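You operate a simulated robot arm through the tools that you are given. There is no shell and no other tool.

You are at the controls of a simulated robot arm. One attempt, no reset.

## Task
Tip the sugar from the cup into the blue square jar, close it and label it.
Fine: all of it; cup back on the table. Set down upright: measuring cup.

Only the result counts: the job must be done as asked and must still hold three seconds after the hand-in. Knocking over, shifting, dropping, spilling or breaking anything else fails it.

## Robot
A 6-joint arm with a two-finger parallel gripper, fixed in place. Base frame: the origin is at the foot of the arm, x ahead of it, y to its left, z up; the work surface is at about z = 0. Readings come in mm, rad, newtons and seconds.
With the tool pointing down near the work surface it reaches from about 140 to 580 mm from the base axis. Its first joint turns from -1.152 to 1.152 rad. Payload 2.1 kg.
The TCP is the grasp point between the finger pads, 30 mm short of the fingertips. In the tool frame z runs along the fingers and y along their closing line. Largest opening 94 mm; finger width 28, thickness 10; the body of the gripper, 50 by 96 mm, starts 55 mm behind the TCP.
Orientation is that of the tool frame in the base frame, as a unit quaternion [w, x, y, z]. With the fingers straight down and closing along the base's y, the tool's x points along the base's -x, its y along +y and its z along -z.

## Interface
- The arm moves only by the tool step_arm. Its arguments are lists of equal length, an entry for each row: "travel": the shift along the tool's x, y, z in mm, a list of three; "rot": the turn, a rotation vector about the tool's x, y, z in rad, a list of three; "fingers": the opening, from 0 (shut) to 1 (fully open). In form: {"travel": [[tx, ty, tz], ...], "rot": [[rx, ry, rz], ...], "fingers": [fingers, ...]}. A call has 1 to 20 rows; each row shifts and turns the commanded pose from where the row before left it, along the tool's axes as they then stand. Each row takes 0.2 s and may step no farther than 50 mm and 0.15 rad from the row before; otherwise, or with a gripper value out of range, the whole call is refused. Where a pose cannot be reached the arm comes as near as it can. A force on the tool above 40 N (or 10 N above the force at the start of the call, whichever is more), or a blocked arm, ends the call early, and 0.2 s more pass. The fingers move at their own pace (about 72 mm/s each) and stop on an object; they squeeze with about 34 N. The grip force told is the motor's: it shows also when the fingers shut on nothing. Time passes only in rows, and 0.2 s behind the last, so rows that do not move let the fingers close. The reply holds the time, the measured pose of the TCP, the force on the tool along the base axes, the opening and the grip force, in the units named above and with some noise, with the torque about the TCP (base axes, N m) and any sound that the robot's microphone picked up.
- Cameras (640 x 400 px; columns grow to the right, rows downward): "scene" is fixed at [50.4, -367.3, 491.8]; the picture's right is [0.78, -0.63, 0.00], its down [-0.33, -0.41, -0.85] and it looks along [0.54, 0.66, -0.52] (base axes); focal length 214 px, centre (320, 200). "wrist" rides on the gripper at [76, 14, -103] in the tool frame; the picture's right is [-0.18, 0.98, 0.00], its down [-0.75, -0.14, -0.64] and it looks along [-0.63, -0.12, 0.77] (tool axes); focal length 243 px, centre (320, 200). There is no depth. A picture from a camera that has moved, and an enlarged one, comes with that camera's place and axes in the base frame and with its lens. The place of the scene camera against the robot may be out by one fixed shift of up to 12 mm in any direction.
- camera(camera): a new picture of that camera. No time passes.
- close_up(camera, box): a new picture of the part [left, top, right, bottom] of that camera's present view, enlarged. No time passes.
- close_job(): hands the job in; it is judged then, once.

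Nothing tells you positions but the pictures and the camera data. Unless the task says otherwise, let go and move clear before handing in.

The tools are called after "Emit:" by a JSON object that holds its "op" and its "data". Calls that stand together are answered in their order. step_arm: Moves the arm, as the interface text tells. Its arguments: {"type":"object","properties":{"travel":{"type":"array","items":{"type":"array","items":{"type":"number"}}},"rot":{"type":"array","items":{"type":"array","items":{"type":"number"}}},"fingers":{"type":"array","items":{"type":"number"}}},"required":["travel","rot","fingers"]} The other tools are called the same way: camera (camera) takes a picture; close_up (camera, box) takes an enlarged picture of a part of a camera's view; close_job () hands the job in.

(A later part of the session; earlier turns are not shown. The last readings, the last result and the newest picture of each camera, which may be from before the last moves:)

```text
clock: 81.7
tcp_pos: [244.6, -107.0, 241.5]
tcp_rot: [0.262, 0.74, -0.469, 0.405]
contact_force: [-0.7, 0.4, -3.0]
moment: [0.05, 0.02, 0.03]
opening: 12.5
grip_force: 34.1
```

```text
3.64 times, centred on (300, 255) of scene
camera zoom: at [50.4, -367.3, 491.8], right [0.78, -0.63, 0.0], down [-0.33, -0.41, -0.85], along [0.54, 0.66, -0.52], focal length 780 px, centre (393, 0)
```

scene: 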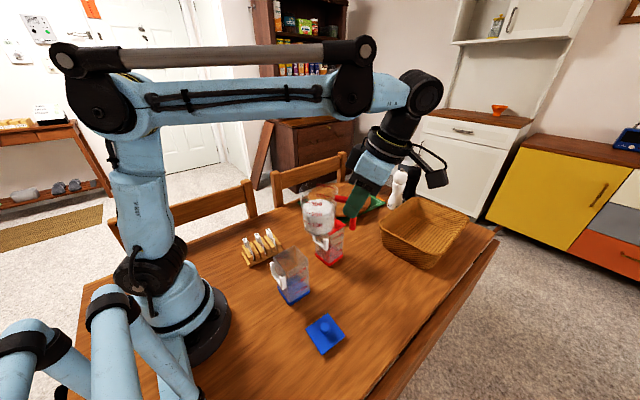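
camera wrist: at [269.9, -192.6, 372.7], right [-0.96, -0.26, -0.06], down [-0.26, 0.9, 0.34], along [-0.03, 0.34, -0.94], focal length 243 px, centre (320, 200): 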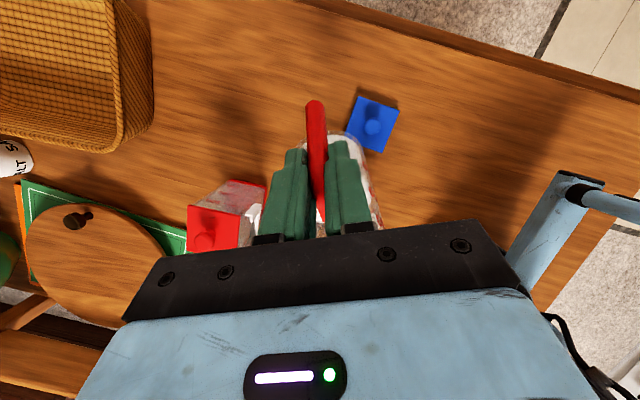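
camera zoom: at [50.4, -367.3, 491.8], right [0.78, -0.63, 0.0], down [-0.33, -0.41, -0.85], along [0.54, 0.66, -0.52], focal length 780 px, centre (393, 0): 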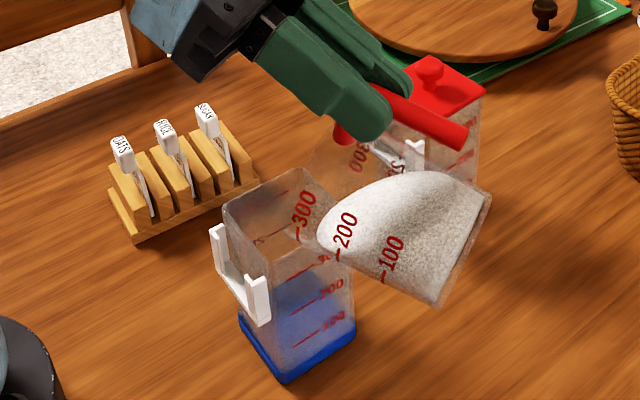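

Emit:
{"op": "step_arm", "data": {"travel": [[-2.85, 0, -4.43], [0, 0, 0], [-2.68, 0, -4.66], [0, 0, 0], [0, 0, 0]], "rot": [[0, 0.05, 0], [0, 0, 0], [0, 0.05, 0], [0, 0, 0], [0, 0, 0]], "fingers": [0.03, 0.03, 0.03, 0.03, 0.03]}}

Emit:
{"op": "close_up", "data": {"camera": "scene", "box": [250, 200, 350, 310]}}

```text
clock: 82.9
tcp_pos: [239.1, -96.7, 241.2]
tcp_rot: [0.285, 0.718, -0.455, 0.442]
contact_force: [0.2, 0.0, -1.6]
moment: [0.09, 0.05, 0.02]
opening: 12.6
grip_force: 34.0
```

```text
3.64 times, centred on (300, 255) of scene
camera zoom: at [50.4, -367.3, 491.8], right [0.78, -0.63, 0.0], down [-0.33, -0.41, -0.85], along [0.54, 0.66, -0.52], focal length 780 px, centre (393, 0)
```

zoom: 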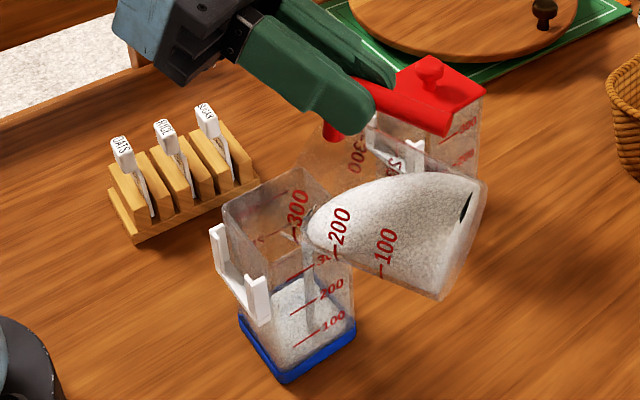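

Sugar is flowing into the jar now. I'll check closely for spills before going on.

Emit:
{"op": "close_up", "data": {"camera": "scene", "box": [270, 230, 330, 310]}}

Emit:
{"op": "camera", "data": {"camera": "wrist"}}

```text
5.00 times, centred on (300, 270) of scene
camera zoom: at [50.4, -367.3, 491.8], right [0.78, -0.63, 0.0], down [-0.33, -0.41, -0.85], along [0.54, 0.66, -0.52], focal length 1072 px, centre (420, -150)
```

zoom: 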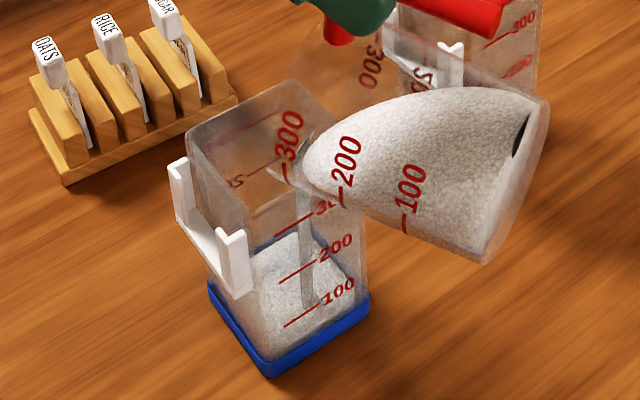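

```text
taken
camera wrist: at [202.5, -50.0, 355.2], right [-0.93, -0.34, -0.16], down [-0.26, 0.88, -0.39], along [0.27, -0.32, -0.91], focal length 243 px, centre (320, 200)
```

wrist: 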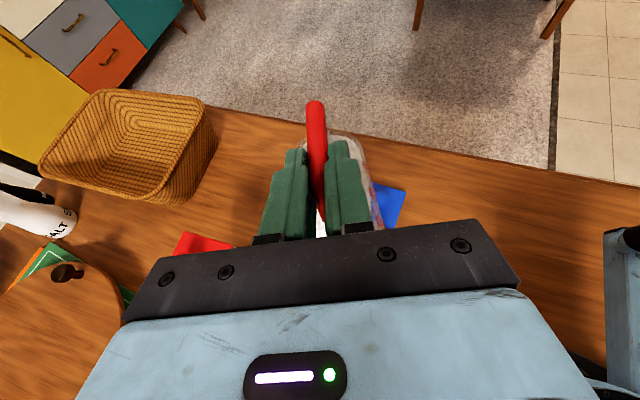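

Emit:
{"op": "step_arm", "data": {"travel": [[0, 0, 0], [-2.39, 0, -4.69], [0, 0, 0], [-2.25, 0, -5.02], [0, 0, 0], [0, 0, 0]], "rot": [[0, 0, 0], [0, 0.05, 0], [0, 0, 0], [0, 0.05, 0], [0, 0, 0], [0, 0, 0]], "fingers": [0.03, 0.03, 0.03, 0.03, 0.03, 0.03]}}

Emit:
{"op": "close_up", "data": {"camera": "scene", "box": [260, 215, 340, 310]}}

```text
clock: 84.3
tcp_pos: [234.0, -87.1, 242.2]
tcp_rot: [0.306, 0.696, -0.44, 0.477]
contact_force: [-0.2, 0.8, -1.5]
moment: [0.08, 0.06, 0.05]
opening: 12.8
grip_force: 33.9
```

```text
4.21 times, centred on (300, 262) of scene
camera zoom: at [50.4, -367.3, 491.8], right [0.78, -0.63, 0.0], down [-0.33, -0.41, -0.85], along [0.54, 0.66, -0.52], focal length 903 px, centre (404, -63)
```

zoom: 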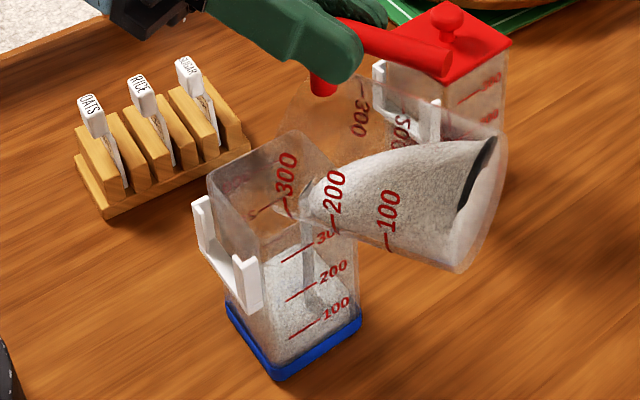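

No spills, and the jar is filling steadily. Continuing slowly.

Emit:
{"op": "step_arm", "data": {"travel": [[0, 0, 0], [-2.02, 0, -5.18], [0, 0, 0], [-1.7, 0, -5.12], [0, 0, 0], [0, 0, 0]], "rot": [[0, 0, 0], [0, 0.05, 0], [0, 0, 0], [0, 0.05, 0], [0, 0, 0], [0, 0, 0]], "fingers": [0.03, 0.03, 0.03, 0.03, 0.03, 0.03]}}

Emit:
{"op": "close_up", "data": {"camera": "scene", "box": [260, 215, 340, 310]}}

```text
clock: 85.7
tcp_pos: [229.6, -77.1, 242.1]
tcp_rot: [0.329, 0.671, -0.425, 0.511]
contact_force: [0.4, 0.6, -0.9]
moment: [0.09, 0.06, 0.01]
opening: 12.6
grip_force: 34.4
```

```text
4.21 times, centred on (300, 262) of scene
camera zoom: at [50.4, -367.3, 491.8], right [0.78, -0.63, 0.0], down [-0.33, -0.41, -0.85], along [0.54, 0.66, -0.52], focal length 903 px, centre (404, -63)
```

zoom: 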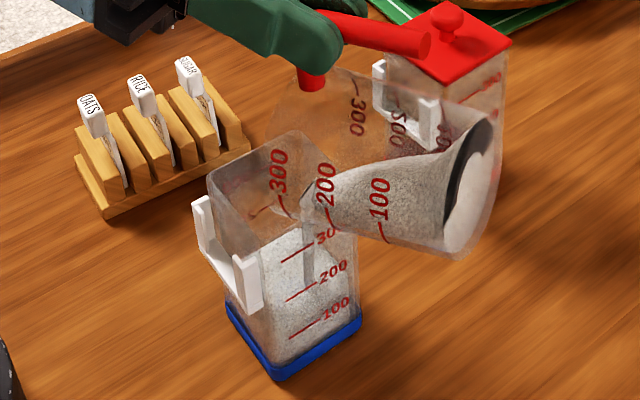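

Emit:
{"op": "step_arm", "data": {"travel": [[0, 0, 0], [-1.51, 0, -5.42], [0, 0, 0], [-1.24, 0, -5.48], [0, 0, 0], [-0.92, 0, -5.34], [0, 0, 0], [0, 0, 0]], "rot": [[0, 0, 0], [0, 0.05, 0], [0, 0, 0], [0, 0.05, 0], [0, 0, 0], [0, 0.05, 0], [0, 0, 0], [0, 0, 0]], "fingers": [0.03, 0.03, 0.03, 0.03, 0.03, 0.03, 0.03, 0.03]}}

Emit:
{"op": "close_up", "data": {"camera": "scene", "box": [260, 215, 340, 310]}}

```text
clock: 87.5
tcp_pos: [223.1, -61.5, 241.7]
tcp_rot: [0.359, 0.631, -0.399, 0.56]
contact_force: [-0.5, -0.2, -1.0]
moment: [0.08, 0.05, 0.01]
opening: 12.4
grip_force: 34.0
```

```text
4.21 times, centred on (300, 262) of scene
camera zoom: at [50.4, -367.3, 491.8], right [0.78, -0.63, 0.0], down [-0.33, -0.41, -0.85], along [0.54, 0.66, -0.52], focal length 903 px, centre (404, -63)
```

zoom: 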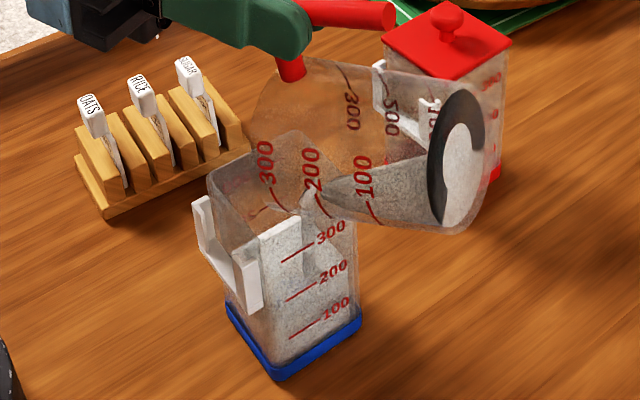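

Emit:
{"op": "step_arm", "data": {"travel": [[0, 0, 0], [-0.68, 0, -5.55], [0, 0, 0], [-0.4, 0, -5.56], [0, 0, 0], [-0.11, 0, -5.3], [0, 0, 0], [0, 0, 0]], "rot": [[0, 0, 0], [0, 0.05, 0], [0, 0, 0], [0, 0.05, 0], [0, 0, 0], [0, 0.05, 0], [0, 0, 0], [0, 0, 0]], "fingers": [0.03, 0.03, 0.03, 0.03, 0.03, 0.03, 0.03, 0.03]}}

Emit:
{"op": "close_up", "data": {"camera": "scene", "box": [260, 215, 340, 310]}}

```text
clock: 89.3
tcp_pos: [216.7, -47.6, 241.8]
tcp_rot: [0.388, 0.588, -0.371, 0.605]
contact_force: [-0.3, -0.1, -1.2]
moment: [0.07, 0.05, -0.02]
opening: 12.5
grip_force: 34.4
```

```text
4.21 times, centred on (300, 262) of scene
camera zoom: at [50.4, -367.3, 491.8], right [0.78, -0.63, 0.0], down [-0.33, -0.41, -0.85], along [0.54, 0.66, -0.52], focal length 903 px, centre (404, -63)
```

zoom: 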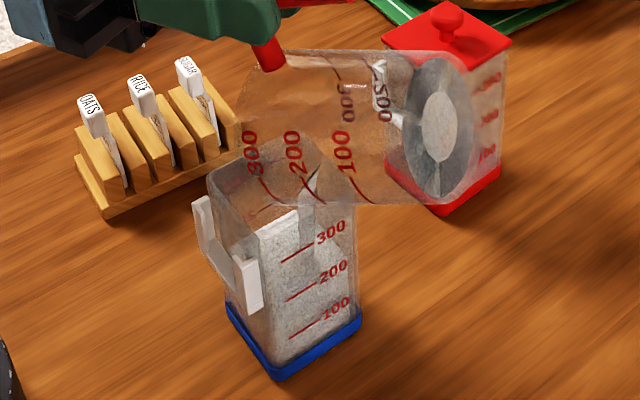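

The cup is nearly empty. I'll hold for a second, then look closely at what's left.

Emit:
{"op": "step_arm", "data": {"travel": [[0, 0, 0], [0, 0, 0], [0, 0, 0], [0, 0, 0], [0, 0, 0]], "rot": [[0, 0, 0], [0, 0, 0], [0, 0, 0], [0, 0, 0], [0, 0, 0]], "fingers": [0.03, 0.03, 0.03, 0.03, 0.03]}}

Emit:
{"op": "close_up", "data": {"camera": "scene", "box": [280, 215, 330, 265]}}

Emit:
{"op": "close_up", "data": {"camera": "scene", "box": [255, 240, 355, 320]}}

```text
clock: 90.5
tcp_pos: [215.5, -48.0, 241.5]
tcp_rot: [0.388, 0.587, -0.371, 0.605]
contact_force: [1.4, 0.9, -1.2]
moment: [0.1, 0.03, 0.01]
opening: 12.4
grip_force: 33.4
```

```text
8.00 times, centred on (305, 240) of scene
camera zoom: at [50.4, -367.3, 491.8], right [0.78, -0.63, 0.0], down [-0.33, -0.41, -0.85], along [0.54, 0.66, -0.52], focal length 1716 px, centre (440, -120)
```

zoom: 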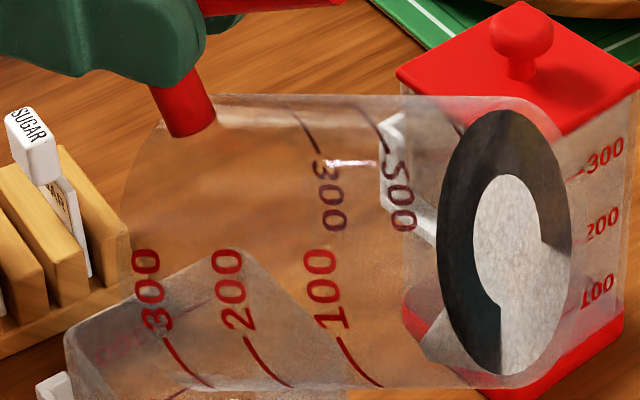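

```text
5.00 times, centred on (305, 280) of scene
camera zoom: at [50.4, -367.3, 491.8], right [0.78, -0.63, 0.0], down [-0.33, -0.41, -0.85], along [0.54, 0.66, -0.52], focal length 1072 px, centre (395, -200)
```

zoom: 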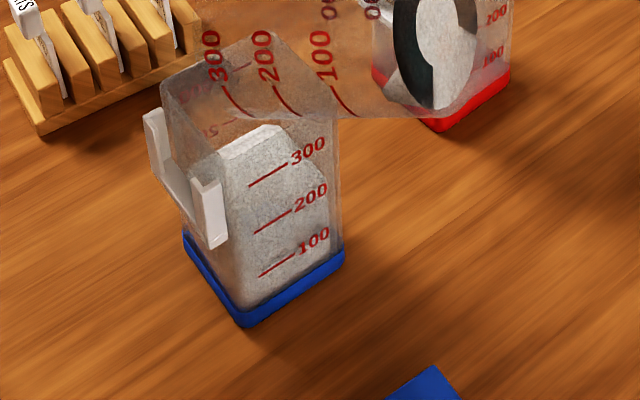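

Most of it is in, but a little sugar remains in the bottom corner of the cup. I'll tilt further while raising the hand to stay within reach.

Emit:
{"op": "step_arm", "data": {"travel": [[3.3, 0, -3.7], [0, 0, 0], [3.47, 0, -3.26], [0, 0, 0], [3.64, 0, -3.15], [0, 0, 0], [0, 0, 0]], "rot": [[0, 0.05, 0], [0, 0, 0], [0, 0.05, 0], [0, 0, 0], [0, 0.05, 0], [0, 0, 0], [0, 0, 0]], "fingers": [0.03, 0.03, 0.03, 0.03, 0.03, 0.03, 0.03]}}

Emit:
{"op": "close_up", "data": {"camera": "scene", "box": [265, 205, 345, 285]}}

```text
clock: 92.1
tcp_pos: [211.0, -37.6, 251.0]
tcp_rot: [0.415, 0.54, -0.341, 0.648]
contact_force: [-0.3, 1.0, -0.9]
moment: [0.07, 0.02, 0.02]
opening: 12.3
grip_force: 34.0
```

```text
5.00 times, centred on (305, 245) of scene
camera zoom: at [50.4, -367.3, 491.8], right [0.78, -0.63, 0.0], down [-0.33, -0.41, -0.85], along [0.54, 0.66, -0.52], focal length 1072 px, centre (395, -25)
```

zoom: 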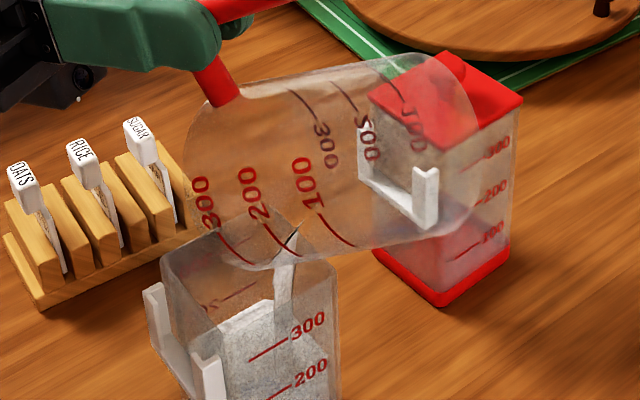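

Emit:
{"op": "step_arm", "data": {"travel": [[0, 0, 0], [0, 0, 0], [0, 0, 0], [0, 0, 0], [0, 0, 0]], "rot": [[0, 0, 0], [0, 0, 0], [0, 0, 0], [0, 0, 0], [0, 0, 0]], "fingers": [0.03, 0.03, 0.03, 0.03, 0.03]}}

Emit:
{"op": "close_up", "data": {"camera": "scene", "box": [275, 205, 335, 265]}}

Emit:
{"op": "close_up", "data": {"camera": "scene", "box": [255, 240, 355, 320]}}

Emit:
{"op": "camera", "data": {"camera": "scene"}}

```text
clock: 93.3
tcp_pos: [211.3, -37.3, 250.2]
tcp_rot: [0.415, 0.54, -0.341, 0.648]
contact_force: [-0.5, 0.1, -1.0]
moment: [0.07, 0.04, -0.01]
opening: 12.3
grip_force: 33.8
```

```text
6.67 times, centred on (305, 235) of scene
camera zoom: at [50.4, -367.3, 491.8], right [0.78, -0.63, 0.0], down [-0.33, -0.41, -0.85], along [0.54, 0.66, -0.52], focal length 1430 px, centre (420, -33)
```

zoom: 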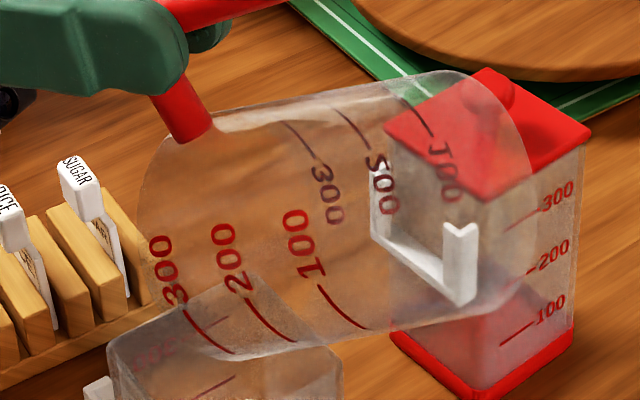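

```text
5.00 times, centred on (305, 280) of scene
camera zoom: at [50.4, -367.3, 491.8], right [0.78, -0.63, 0.0], down [-0.33, -0.41, -0.85], along [0.54, 0.66, -0.52], focal length 1072 px, centre (395, -200)
```

zoom: 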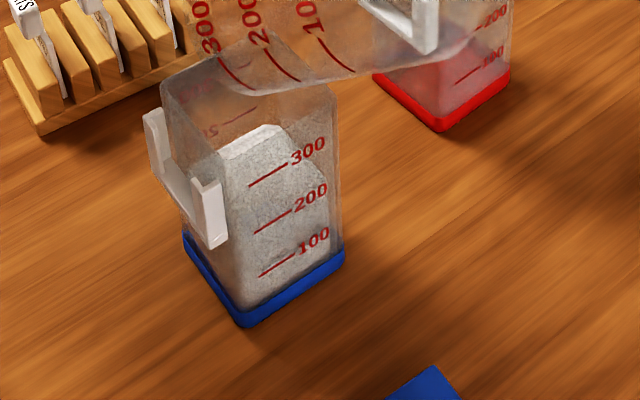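

```text
taken
```

scene: 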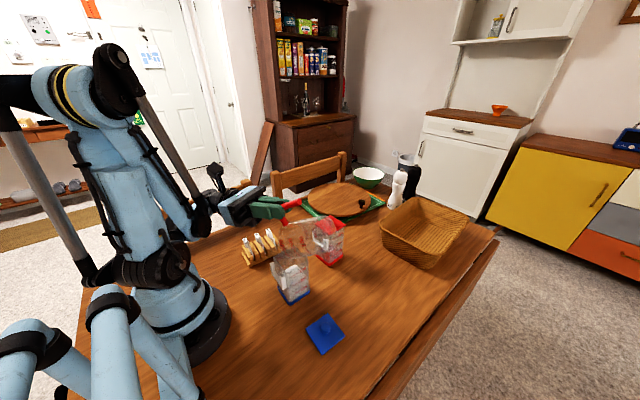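

The cup looks empty and I can't see any spill. For safety I'll add two more tilt steps to shed any last grains.

Emit:
{"op": "step_arm", "data": {"travel": [[8.8, 0, -3.6], [0, 0, 0], [8.9, 0, -3.1], [0, 0, 0], [0, 0, 0], [0, 0, 0], [0, 0, 0]], "rot": [[0, 0.05, 0], [0, 0, 0], [0, 0.05, 0], [0, 0, 0], [0, 0, 0], [0, 0, 0], [0, 0, 0]], "fingers": [0.03, 0.03, 0.03, 0.03, 0.03, 0.03, 0.03]}}

Emit:
{"op": "close_up", "data": {"camera": "scene", "box": [270, 200, 340, 300]}}

```text
clock: 94.9
tcp_pos: [208.1, -27.5, 269.4]
tcp_rot: [0.432, 0.507, -0.321, 0.673]
contact_force: [0.4, -0.2, -1.1]
moment: [0.09, 0.04, 0.0]
opening: 12.2
grip_force: 33.8
```

```text
4.00 times, centred on (305, 250) of scene
camera zoom: at [50.4, -367.3, 491.8], right [0.78, -0.63, 0.0], down [-0.33, -0.41, -0.85], along [0.54, 0.66, -0.52], focal length 858 px, centre (380, 0)
```

zoom: 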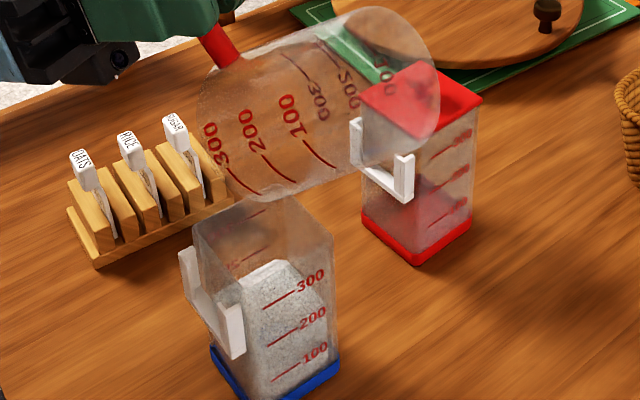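

The cup is empty and clear, and all the sugar is in the jar at about the 300 mark. I'll raise it well up and turn it back upright.

Emit:
{"op": "step_arm", "data": {"travel": [[19.2, 0, 5.5], [19.2, 0, 5.5], [0, 0, 0], [0, 0, 0], [0, 0, 0], [0, 0, 0], [0, 0, 0], [0, 0, 0], [0, 0, 0], [0, 0, 0], [0, 0, 0], [0, 0, 0], [0, 0, 0], [0, 0, 0], [0, 0, 0], [0, 0, 0], [0, 0, 0], [0, 0, 0]], "rot": [[0, 0, 0], [0, 0, 0], [0, -0.1, 0], [0, -0.15, 0], [0, -0.15, 0], [0, -0.15, 0], [0, -0.15, 0], [0, -0.15, 0], [0, -0.15, 0], [0, -0.15, 0], [0, -0.15, 0], [0, -0.15, 0], [0, -0.15, 0], [0, -0.15, 0], [0, -0.15, 0], [0, -0.15, 0], [0, -0.148, 0], [0, 0, 0]], "fingers": [0.03, 0.03, 0.03, 0.03, 0.03, 0.03, 0.03, 0.03, 0.03, 0.03, 0.03, 0.03, 0.03, 0.03, 0.03, 0.03, 0.03, 0.03]}}

Emit:
{"op": "camera", "data": {"camera": "scene"}}

```text
clock: 98.7
tcp_pos: [207.9, -27.3, 306.8]
tcp_rot: [-0.089, 0.831, -0.529, -0.146]
contact_force: [0.2, -0.6, -1.6]
moment: [-0.08, -0.06, 0.03]
opening: 12.0
grip_force: 34.1
```

```text
taken
```

scene: 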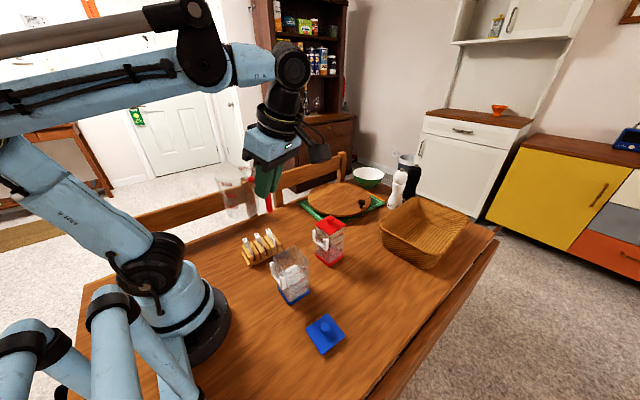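

Emit:
{"op": "step_arm", "data": {"travel": [[38.9, -13.6, -10.2], [38.9, -13.6, -10.2], [38.9, -13.6, -10.1], [38.8, -13.6, -10.1], [0, 0, 0], [0, 0, 0], [0, 0, 0], [0, 0, 0], [0, 0, 0], [0, 0, 0], [0, 0, 0], [0, 0, 0], [0, 0, 0]], "rot": [[0, 0, 0], [0, 0, 0], [0, 0, 0], [0, 0, 0], [0.0513, 0, 0.1409], [0.0513, 0, 0.1409], [0.0513, 0, 0.1409], [0.0513, 0, 0.1409], [0.0513, 0, 0.1409], [0.0513, 0, 0.1409], [0.0513, 0, 0.1409], [0.0513, 0, 0.1409], [0, 0, 0]], "fingers": [0.03, 0.03, 0.03, 0.03, 0.03, 0.03, 0.03, 0.03, 0.03, 0.03, 0.03, 0.03, 0.03]}}

Emit:
{"op": "step_arm", "data": {"travel": [[0, 0, 0], [0, 0, 0], [0, 0, 0], [0, 0, 0], [0, 0, 0], [0, 0, 0], [0, 0, 0], [0, 0, 0], [0, 0, 0], [0, 0, 0]], "rot": [[0.0513, 0, 0.1409], [0.0513, 0, 0.1409], [0.0513, 0, 0.1409], [0.0513, 0, 0.1409], [0.0513, 0, 0.1409], [0.0513, 0, 0.1409], [0.0513, 0, 0.1409], [0.0513, 0, 0.1409], [0.0185, 0, 0.0508], [0, 0, 0]], "fingers": [0.03, 0.03, 0.03, 0.03, 0.03, 0.03, 0.03, 0.03, 0.03, 0.03]}}

Emit:
{"op": "camera", "data": {"camera": "wrist"}}

Emit:
{"op": "camera", "data": {"camera": "scene"}}

```text
clock: 101.5
tcp_pos: [323.9, -149.6, 291.4]
tcp_rot: [0.156, -0.387, 0.907, 0.065]
contact_force: [-0.3, 0.0, -1.6]
moment: [-0.05, 0.05, 0.03]
opening: 12.6
grip_force: 34.1
```

```text
clock: 103.7
tcp_pos: [324.6, -147.9, 291.0]
tcp_rot: [0.169, 0.217, 0.96, -0.043]
contact_force: [0.4, 0.8, -1.4]
moment: [0.04, 0.1, 0.01]
opening: 12.4
grip_force: 34.0
```

```text
taken
camera wrist: at [234.5, -89.5, 361.8], right [0.58, 0.81, 0.05], down [0.38, -0.33, 0.86], along [0.72, -0.48, -0.5], focal length 243 px, centre (320, 200)
```

wrist: 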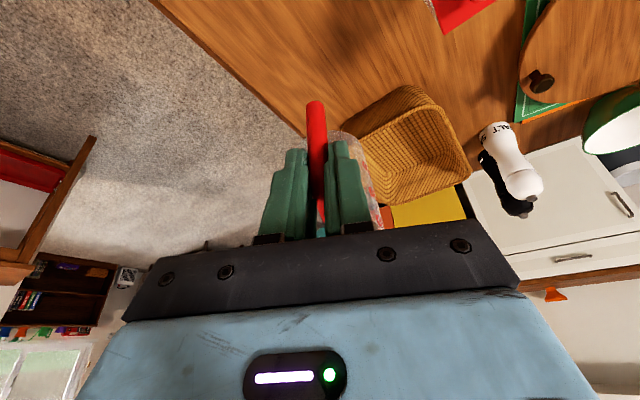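

```text
taken
```

scene: 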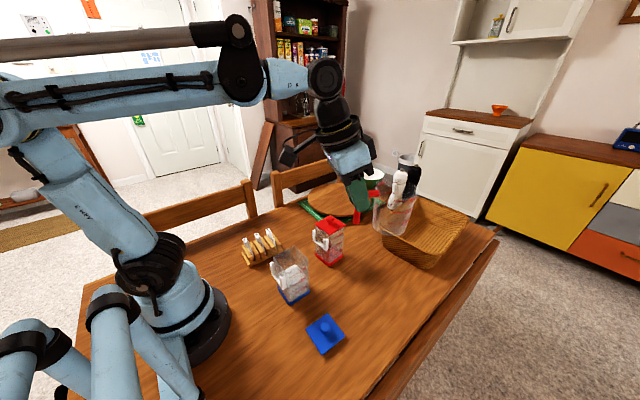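

Emit:
{"op": "step_arm", "data": {"travel": [[11.1, 0, 36.6], [11.1, 0, 36.6], [11.1, 0, 36.6], [11.1, 0, 36.6], [7.7, 0, 25.5], [0, 0, 0]], "rot": [[0, 0, 0], [0, 0, 0], [0, 0, 0], [0, 0, 0], [0, 0, 0], [0, 0, 0]], "fingers": [0.03, 0.03, 0.03, 0.03, 0.03, 0.03]}}

Emit:
{"op": "close_up", "data": {"camera": "scene", "box": [280, 220, 420, 320]}}

Emit:
{"op": "camera", "data": {"camera": "wrist"}}

```text
clock: 105.1
tcp_pos: [330.6, -155.2, 111.8]
tcp_rot: [0.169, 0.216, 0.961, -0.043]
contact_force: [0.4, -0.5, -0.1]
moment: [0.03, 0.11, 0.03]
opening: 12.5
grip_force: 34.3
```

```text
4.00 times, centred on (350, 270) of scene
camera zoom: at [50.4, -367.3, 491.8], right [0.78, -0.63, 0.0], down [-0.33, -0.41, -0.85], along [0.54, 0.66, -0.52], focal length 858 px, centre (200, -80)
```

zoom: 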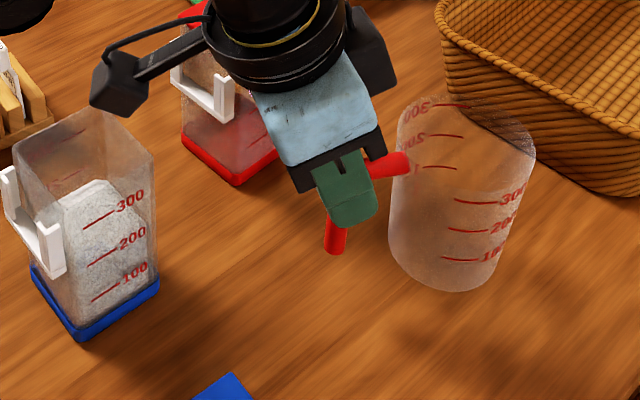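

```text
taken
camera wrist: at [242.0, -95.4, 181.5], right [0.58, 0.81, 0.05], down [0.38, -0.33, 0.86], along [0.72, -0.48, -0.5], focal length 243 px, centre (320, 200)
```

wrist: 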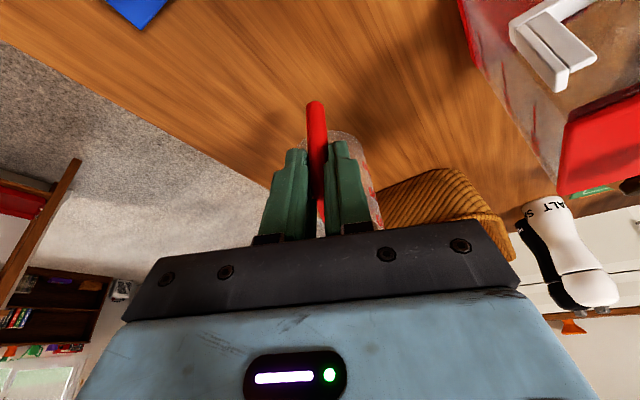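

Emit:
{"op": "step_arm", "data": {"travel": [[3.4, 0, 9.4], [3.1, 0, 8.5], [0, 0, 0]], "rot": [[0, 0, 0], [0, 0, 0], [0, 0, 0]], "fingers": [0.03, 0.03, 0.03]}}

Emit:
{"op": "step_arm", "data": {"travel": [[0.51, 0, 1.41], [0.51, 0, 1.41], [0, 0, 0]], "rot": [[0, 0, 0], [0, 0, 0], [0, 0, 0]], "fingers": [0.03, 0.03, 0.03]}}

```text
clock: 105.9
tcp_pos: [334.3, -155.3, 93.6]
tcp_rot: [0.169, 0.217, 0.961, -0.044]
contact_force: [-0.2, -0.1, -1.1]
moment: [0.04, 0.07, -0.02]
opening: 12.4
grip_force: 34.4
```

```text
clock: 106.7
tcp_pos: [333.6, -157.2, 90.6]
tcp_rot: [0.17, 0.217, 0.96, -0.043]
contact_force: [0.0, 0.2, -1.2]
moment: [0.03, 0.03, 0.03]
opening: 12.4
grip_force: 33.7
```

Emit:
{"op": "step_arm", "data": {"travel": [[0.34, 0, 0.94], [0.34, 0, 0.94], [0, 0, 0]], "rot": [[0, 0, 0], [0, 0, 0], [0, 0, 0]], "fingers": [0.03, 0.03, 0.03]}}

Emit:
{"op": "close_up", "data": {"camera": "scene", "box": [330, 240, 410, 320]}}

```text
clock: 107.5
tcp_pos: [332.7, -156.8, 89.5]
tcp_rot: [0.169, 0.216, 0.961, -0.044]
contact_force: [-2.7, -0.2, 6.6]
moment: [-0.11, -0.37, -0.03]
opening: 12.2
grip_force: 34.4
```

```text
5.00 times, centred on (370, 280) of scene
camera zoom: at [50.4, -367.3, 491.8], right [0.78, -0.63, 0.0], down [-0.33, -0.41, -0.85], along [0.54, 0.66, -0.52], focal length 1072 px, centre (70, -200)
```

zoom: 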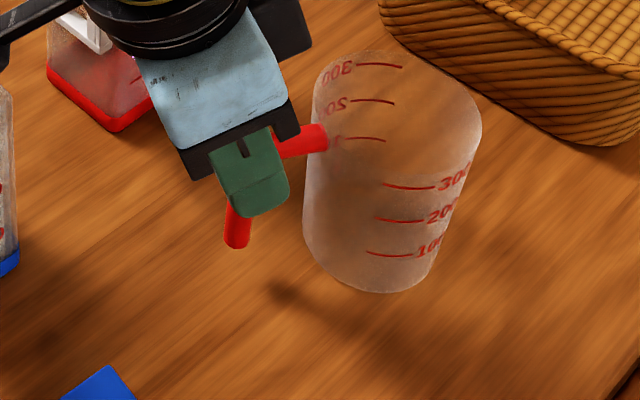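

The cup has touched down with the same contact reading as at pick-up. I'll release the handle gently and back away along the finger direction.

Emit:
{"op": "step_arm", "data": {"travel": [[0, 0, 0], [0, 0, 0], [0, 0, 0], [0, 0, 0]], "rot": [[0, 0, 0], [0, 0, 0], [0, 0, 0], [0, 0, 0]], "fingers": [0.15, 0.25, 0.5, 0.8]}}

Emit:
{"op": "close_up", "data": {"camera": "scene", "box": [330, 240, 410, 320]}}

Emit:
{"op": "step_arm", "data": {"travel": [[0, 0, -15], [0, 0, -30], [0, 0, -40], [0, 0, -40], [0, 0, 0]], "rot": [[0, 0, 0], [0, 0, 0], [0, 0, 0], [0, 0, 0], [0, 0, 0]], "fingers": [0.8, 0.8, 0.8, 0.8, 0.8]}}

Emit:
{"op": "camera", "data": {"camera": "wrist"}}

Emit:
{"op": "camera", "data": {"camera": "scene"}}

```text
clock: 108.5
tcp_pos: [332.4, -154.4, 89.4]
tcp_rot: [0.169, 0.216, 0.961, -0.043]
contact_force: [1.1, -0.6, 0.3]
moment: [0.02, 0.0, 0.02]
opening: 75.4
grip_force: 0.0
```

```text
5.00 times, centred on (370, 280) of scene
camera zoom: at [50.4, -367.3, 491.8], right [0.78, -0.63, 0.0], down [-0.33, -0.41, -0.85], along [0.54, 0.66, -0.52], focal length 1072 px, centre (70, -200)
```

zoom: 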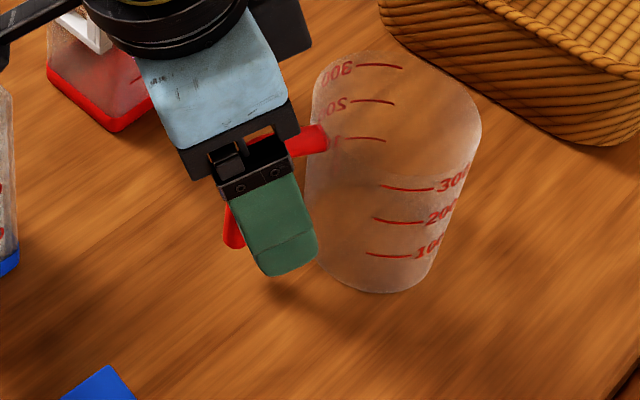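

```text
clock: 109.7
tcp_pos: [293.3, -135.8, 207.3]
tcp_rot: [0.169, 0.216, 0.961, -0.043]
contact_force: [-0.2, 0.1, -0.2]
moment: [-0.04, 0.04, 0.0]
opening: 75.0
grip_force: 0.1
```

```text
taken
camera wrist: at [203.8, -76.4, 277.1], right [0.58, 0.81, 0.05], down [0.38, -0.33, 0.86], along [0.72, -0.48, -0.5], focal length 243 px, centre (320, 200)
```

wrist: 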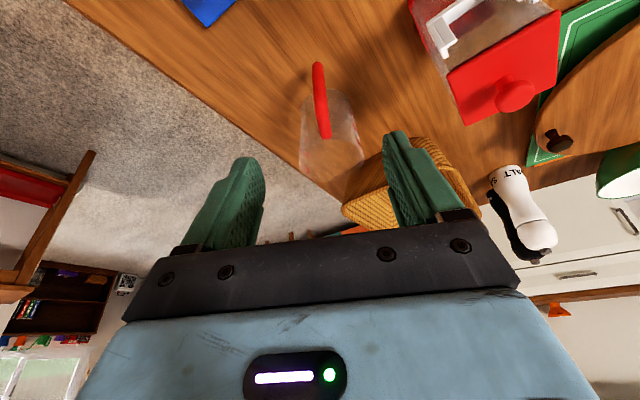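

```text
taken
```

scene: 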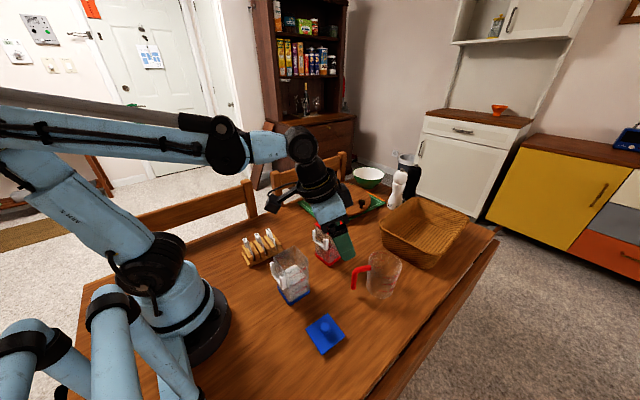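

The cup is standing upright on the table. Now for the lid: I'll square the hand back to vertical, move over the lid, and measure the lid and jar positions.

Emit:
{"op": "step_arm", "data": {"travel": [[-6.8, 0, -18.8], [-6.8, 0, -18.8], [-6.8, 0, -18.8], [0, 0, 0], [0, 0, 0], [0, 0, 0], [0, 0, 0], [0, 0, 0], [0, 0, 0], [0, 0, 0]], "rot": [[0, 0, 0], [0, 0, 0], [0, 0, 0], [0, 0.15, 0], [0, 0.15, 0], [0, 0.049, 0], [0, 0, -0.15], [0, 0, -0.15], [0, 0, -0.147], [0, 0, 0]], "fingers": [1, 1, 1, 1, 1, 1, 1, 1, 1, 1]}}

Emit:
{"op": "camera", "data": {"camera": "wrist"}}

```text
clock: 111.9
tcp_pos: [294.7, -135.1, 266.1]
tcp_rot: [-0.001, -0.002, 1.0, -0.005]
contact_force: [-0.1, -0.7, 0.1]
moment: [0.0, 0.06, -0.02]
opening: 94.1
grip_force: 0.0
```

```text
taken
camera wrist: at [218.3, -120.1, 368.6], right [0.18, 0.98, -0.01], down [0.76, -0.13, 0.64], along [0.63, -0.12, -0.77], focal length 243 px, centre (320, 200)
```

wrist: 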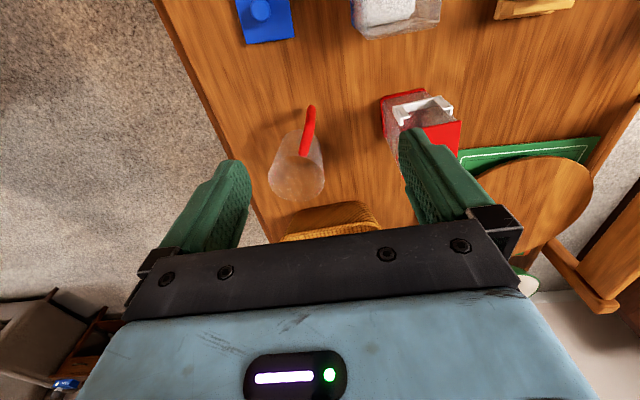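

Emit:
{"op": "step_arm", "data": {"travel": [[39.5, 4.7, -21.3], [39.5, 4.7, -21.3], [39.5, 4.6, -21.4], [0, 0, 0]], "rot": [[-0.01, -0.002, 0.004], [0, 0, 0], [0, 0, 0], [0, 0, 0]], "fingers": [1, 1, 1, 1]}}

Emit:
{"op": "camera", "data": {"camera": "wrist"}}

Emit:
{"op": "close_up", "data": {"camera": "wrist", "box": [315, 60, 425, 150]}}

Emit:
{"op": "close_up", "data": {"camera": "wrist", "box": [220, 80, 310, 150]}}

```text
clock: 112.9
tcp_pos: [174.8, -121.3, 332.0]
tcp_rot: [0.0, 0.001, 1.0, 0.001]
contact_force: [0.5, -0.3, -0.2]
moment: [-0.04, 0.0, 0.03]
opening: 94.0
grip_force: 0.1
```

```text
taken
camera wrist: at [98.8, -107.2, 433.8], right [0.19, 0.98, 0.0], down [0.75, -0.14, 0.64], along [0.63, -0.12, -0.77], focal length 243 px, centre (320, 200)
```

wrist: 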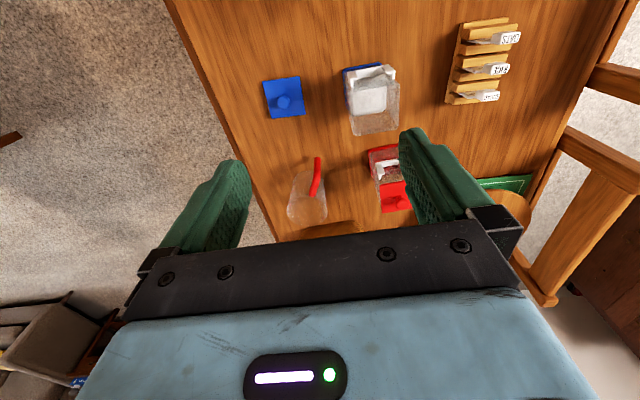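

```text
4.44 times, centred on (370, 105) of wrist
camera zoom: at [98.8, -107.2, 433.8], right [0.19, 0.98, 0.0], down [0.75, -0.14, 0.64], along [0.63, -0.12, -0.77], focal length 1078 px, centre (98, 622)
```

zoom: 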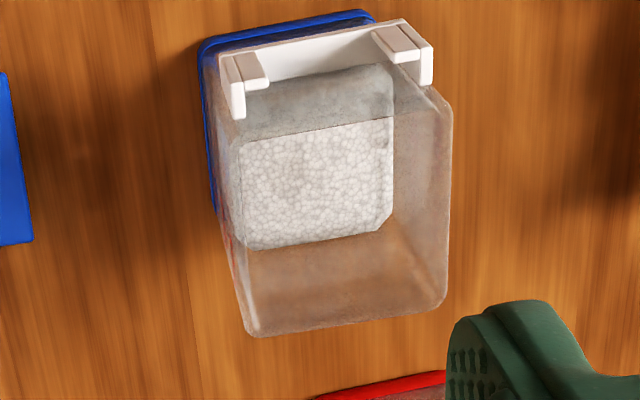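

```text
5.71 times, centred on (265, 115) of wrist
camera zoom: at [98.8, -107.2, 433.8], right [0.19, 0.98, 0.0], down [0.75, -0.14, 0.64], along [0.63, -0.12, -0.77], focal length 1386 px, centre (634, 686)
```

zoom: 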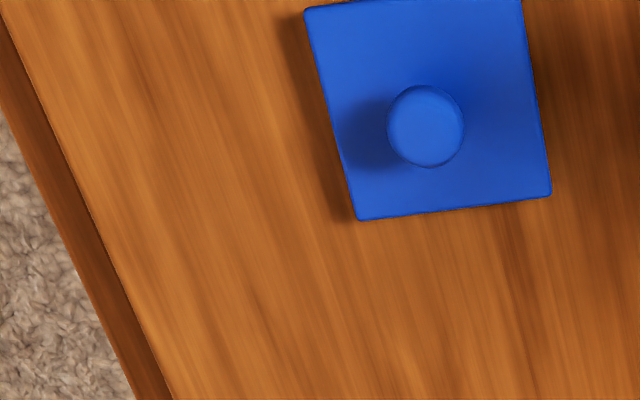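

The jar hasn't moved. The lid sits at about (216, -189) and looks turned roughly -2° relative to the jar. I'll move above it and refine that before gripping.

Emit:
{"op": "step_arm", "data": {"travel": [[-10.4, -17, 45], [-10.4, -17, 45], [-10.3, -17, 45], [-10.3, -17, 45], [0, 0, 0]], "rot": [[0, 0, 0], [0, 0, 0], [0, 0, 0], [0, 0, 0], [0, 0, 0]], "fingers": [1, 1, 1, 1, 1]}}

Emit:
{"op": "camera", "data": {"camera": "wrist"}}

Emit:
{"op": "close_up", "data": {"camera": "wrist", "box": [265, 40, 375, 150]}}

```text
clock: 114.1
tcp_pos: [216.4, -188.0, 152.0]
tcp_rot: [0.0, 0.002, 1.0, 0.0]
contact_force: [0.1, 0.1, 0.7]
moment: [-0.01, 0.02, 0.02]
opening: 93.9
grip_force: 0.1
```

```text
taken
camera wrist: at [140.9, -173.2, 253.5], right [0.19, 0.98, 0.0], down [0.75, -0.14, 0.64], along [0.63, -0.12, -0.77], focal length 243 px, centre (320, 200)
```

wrist: 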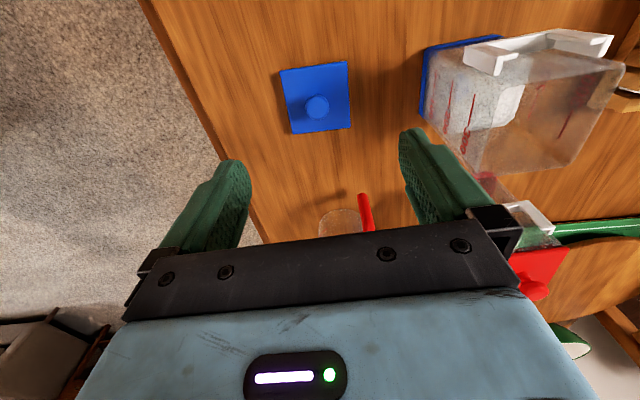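

```text
3.64 times, centred on (320, 95) of wrist
camera zoom: at [140.9, -173.2, 253.5], right [0.19, 0.98, 0.0], down [0.75, -0.14, 0.64], along [0.63, -0.12, -0.77], focal length 882 px, centre (320, 582)
```

zoom: 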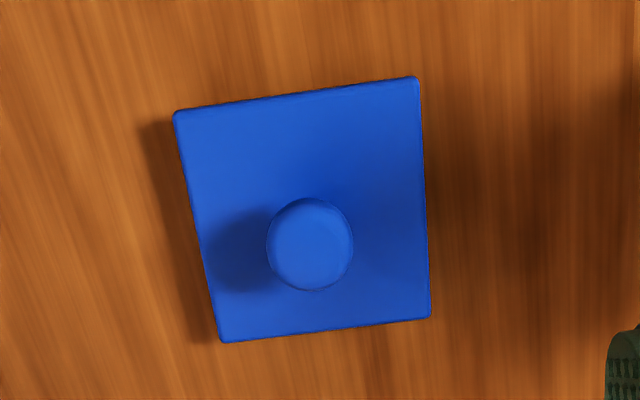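

Emit:
{"op": "step_arm", "data": {"travel": [[0.3, -2.7, 20], [0, 0, 30], [0, 0, 30], [0, 0, 15], [0, 0, 0]], "rot": [[0, 0, -0.004], [0, 0, 0], [0, 0, 0], [0, 0, 0], [0, 0, 0]], "fingers": [1, 1, 1, 1, 1]}}

Emit:
{"op": "camera", "data": {"camera": "wrist"}}

Emit:
{"op": "close_up", "data": {"camera": "wrist", "box": [250, 80, 390, 220]}}

```text
clock: 115.3
tcp_pos: [217.3, -190.0, 55.3]
tcp_rot: [0.0, -0.001, 1.0, 0.001]
contact_force: [-0.3, 1.0, 1.3]
moment: [-0.01, -0.03, -0.02]
opening: 94.1
grip_force: 0.1
```

```text
taken
camera wrist: at [140.5, -177.1, 156.9], right [0.18, 0.98, 0.0], down [0.75, -0.14, 0.64], along [0.63, -0.12, -0.77], focal length 243 px, centre (320, 200)
```

wrist: 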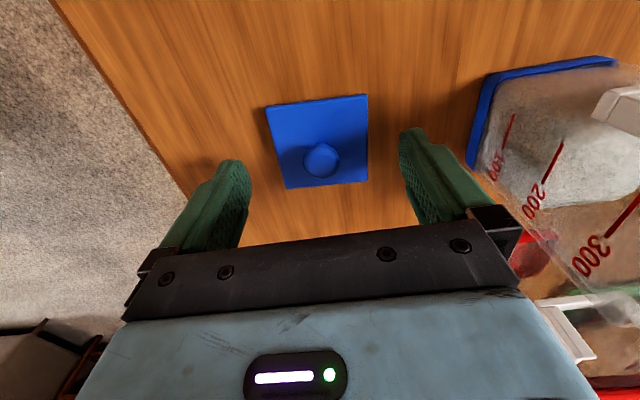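

```text
2.86 times, centred on (320, 150) of wrist
camera zoom: at [140.5, -177.1, 156.9], right [0.18, 0.98, 0.0], down [0.75, -0.14, 0.64], along [0.63, -0.12, -0.77], focal length 693 px, centre (320, 343)
```

zoom: 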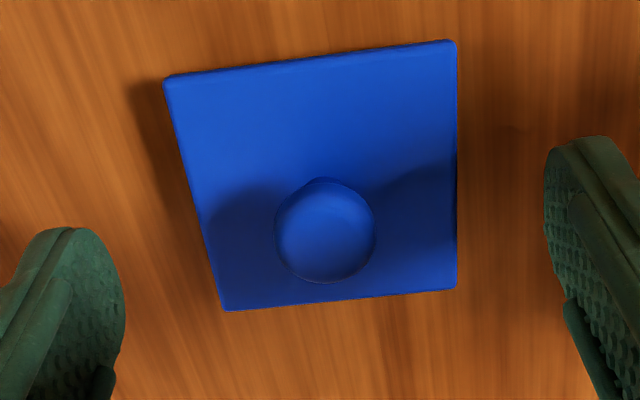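

Emit:
{"op": "step_arm", "data": {"travel": [[0, 1, 4.5], [0, 0, 4.5], [0, 0, 0], [0, 0, 0], [0, 0, 0], [0, 0, 0], [0, 0, 0]], "rot": [[0, 0, 0], [0, 0, 0], [0, 0, 0], [0, 0, 0], [0, 0, 0], [0, 0, 0], [0, 0, 0]], "fingers": [1, 1, 0.7, 0.4, 0.15, 0.1, 0.1]}}

Emit:
{"op": "camera", "data": {"camera": "wrist"}}

```text
clock: 116.9
tcp_pos: [217.0, -191.0, 46.0]
tcp_rot: [0.0, -0.002, 1.0, 0.0]
contact_force: [0.3, 0.2, 0.7]
moment: [0.01, 0.01, -0.02]
opening: 16.7
grip_force: 33.8
```

```text
taken
camera wrist: at [140.8, -176.7, 148.5], right [0.18, 0.98, 0.0], down [0.75, -0.14, 0.64], along [0.63, -0.12, -0.77], focal length 243 px, centre (320, 200)
```

wrist: 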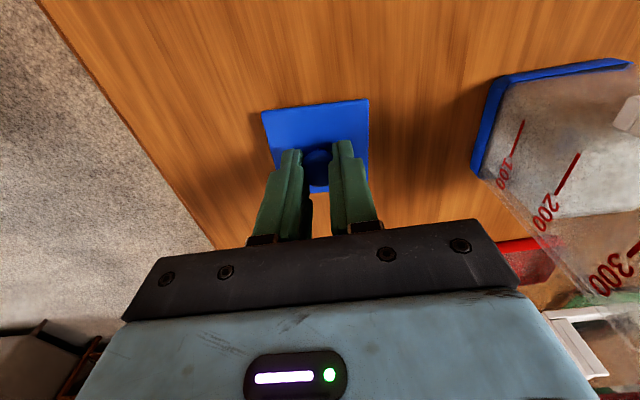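

Emit:
{"op": "close_up", "data": {"camera": "wrist", "box": [250, 85, 390, 205]}}

Emit:
{"op": "step_arm", "data": {"travel": [[0, 0, -10], [0, 0, -30], [0, 0, -45], [0, 0, -45], [0, 0, -45], [0, 0, -10], [0, 0, 0]], "rot": [[0, 0, 0], [0, 0, 0], [0, 0, 0], [0, 0, 0], [0, 0, 0], [0, 0, 0], [0, 0, 0]], "fingers": [0.1, 0.1, 0.1, 0.1, 0.1, 0.1, 0.1]}}

Emit:
{"op": "close_up", "data": {"camera": "wrist", "box": [250, 85, 390, 205]}}

```text
3.33 times, centred on (320, 145) of wrist
camera zoom: at [140.8, -176.7, 148.5], right [0.18, 0.98, 0.0], down [0.75, -0.14, 0.64], along [0.63, -0.12, -0.77], focal length 809 px, centre (320, 383)
```

zoom: 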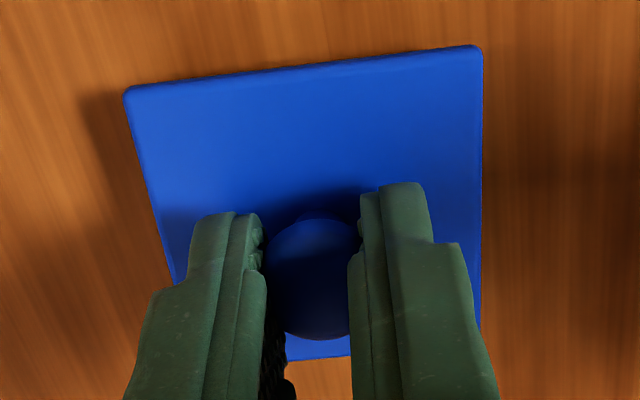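

```text
clock: 118.5
tcp_pos: [216.6, -190.2, 232.0]
tcp_rot: [0.0, 0.0, 1.0, 0.0]
contact_force: [0.7, 0.5, 0.1]
moment: [-0.02, 0.01, 0.01]
opening: 18.3
grip_force: 34.1
```

```text
3.33 times, centred on (320, 145) of wrist
camera zoom: at [140.8, -176.1, 333.6], right [0.18, 0.98, 0.0], down [0.75, -0.14, 0.64], along [0.63, -0.12, -0.77], focal length 809 px, centre (320, 383)
```

zoom: 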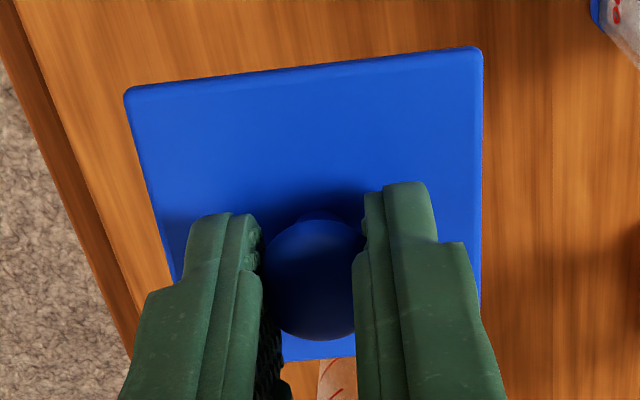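

The lid is gripped and held level. It is turned about -4° against the jar's -1.4°, so I'll carry it over the jar, correct the yaw by about 2.7°, and check before lowering.

Emit:
{"op": "step_arm", "data": {"travel": [[-1.3, 33.2, 0], [-1.3, 33.2, 0], [-1.3, 33.2, 0], [-1.3, 33.2, 0], [0, 0, 0], [0, 0, 0]], "rot": [[0, 0, 0], [0, 0, 0], [0, 0, 0], [0, 0, 0], [0, 0, -0.047], [0, 0, 0]], "fingers": [0.1, 0.1, 0.1, 0.1, 0.1, 0.1]}}

Emit:
{"op": "camera", "data": {"camera": "wrist"}}

Emit:
{"op": "close_up", "data": {"camera": "wrist", "box": [250, 40, 390, 205]}}

Emit:
{"op": "close_up", "data": {"camera": "scene", "box": [240, 200, 340, 310]}}

```text
clock: 119.9
tcp_pos: [221.7, -57.9, 231.6]
tcp_rot: [0.0, -0.024, 1.0, 0.0]
contact_force: [0.6, 0.6, -0.2]
moment: [0.0, 0.0, 0.01]
opening: 18.4
grip_force: 34.5
```

```text
taken
camera wrist: at [144.7, -46.8, 333.9], right [0.14, 0.99, 0.0], down [0.76, -0.1, 0.64], along [0.64, -0.09, -0.77], focal length 243 px, centre (320, 200)
```

wrist: 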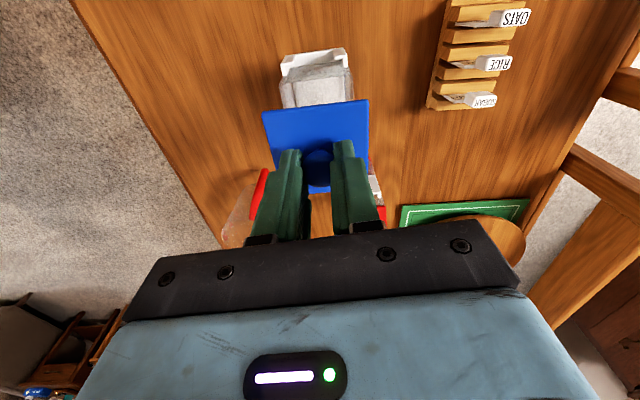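

```text
2.42 times, centred on (320, 122) of wrist
camera zoom: at [144.7, -46.8, 333.9], right [0.14, 0.99, 0.0], down [0.76, -0.1, 0.64], along [0.64, -0.09, -0.77], focal length 588 px, centre (320, 388)
```

zoom: 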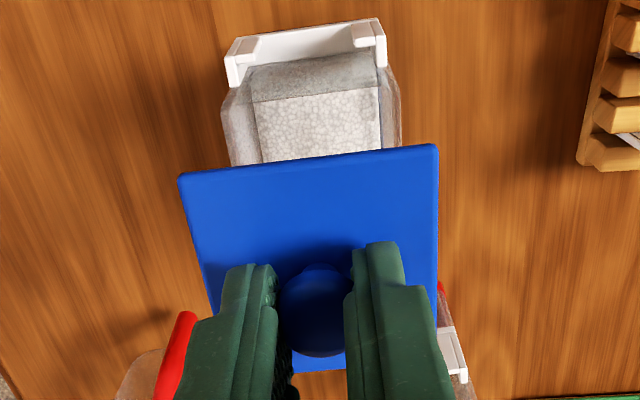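

```text
3.64 times, centred on (290, 255) of scene
camera zoom: at [50.4, -367.3, 491.8], right [0.78, -0.63, 0.0], down [-0.33, -0.41, -0.85], along [0.54, 0.66, -0.52], focal length 780 px, centre (429, 0)
```

zoom: 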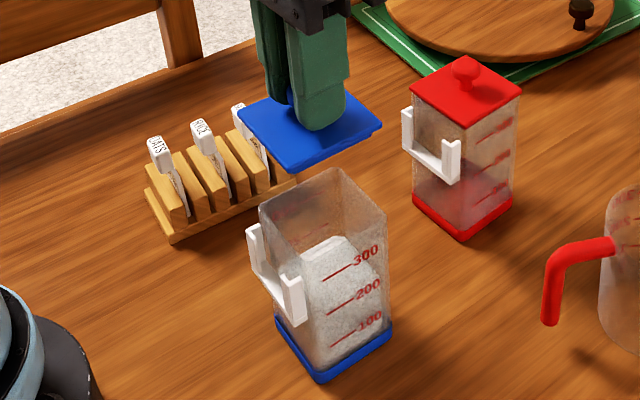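

Emit:
{"op": "step_arm", "data": {"travel": [[0.5, -0.2, 20], [0, 0, 20], [0, 0, 20], [0, 0, 0]], "rot": [[0, 0, 0.009], [0, 0, 0], [0, 0, 0], [0, 0, 0]], "fingers": [0.1, 0.1, 0.1, 0.1]}}

Emit:
{"op": "close_up", "data": {"camera": "wrist", "box": [250, 40, 390, 205]}}

Emit:
{"op": "close_up", "data": {"camera": "scene", "box": [260, 230, 330, 300]}}

```text
clock: 120.9
tcp_pos: [222.1, -58.0, 170.6]
tcp_rot: [0.0, -0.02, 1.0, -0.001]
contact_force: [0.4, 0.0, 0.2]
moment: [0.01, 0.01, 0.03]
opening: 18.2
grip_force: 34.3
```

```text
2.42 times, centred on (320, 122) of wrist
camera zoom: at [144.8, -46.8, 273.3], right [0.15, 0.99, 0.0], down [0.76, -0.11, 0.64], along [0.63, -0.09, -0.77], focal length 588 px, centre (320, 388)
```

zoom: 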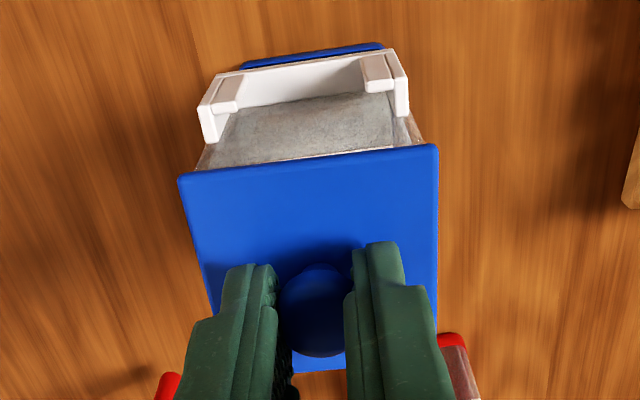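

```text
5.71 times, centred on (295, 265) of scene
camera zoom: at [50.4, -367.3, 491.8], right [0.78, -0.63, 0.0], down [-0.33, -0.41, -0.85], along [0.54, 0.66, -0.52], focal length 1226 px, centre (463, -171)
```

zoom: 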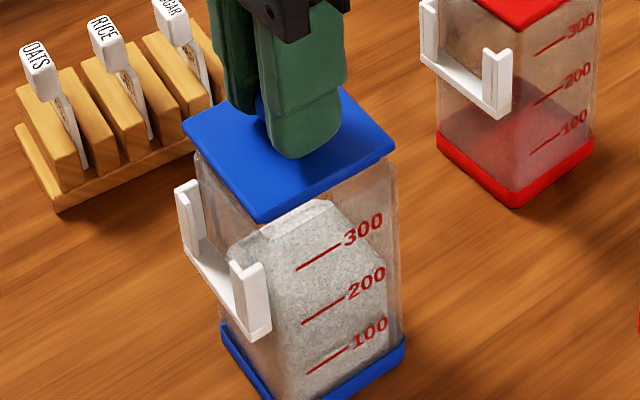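

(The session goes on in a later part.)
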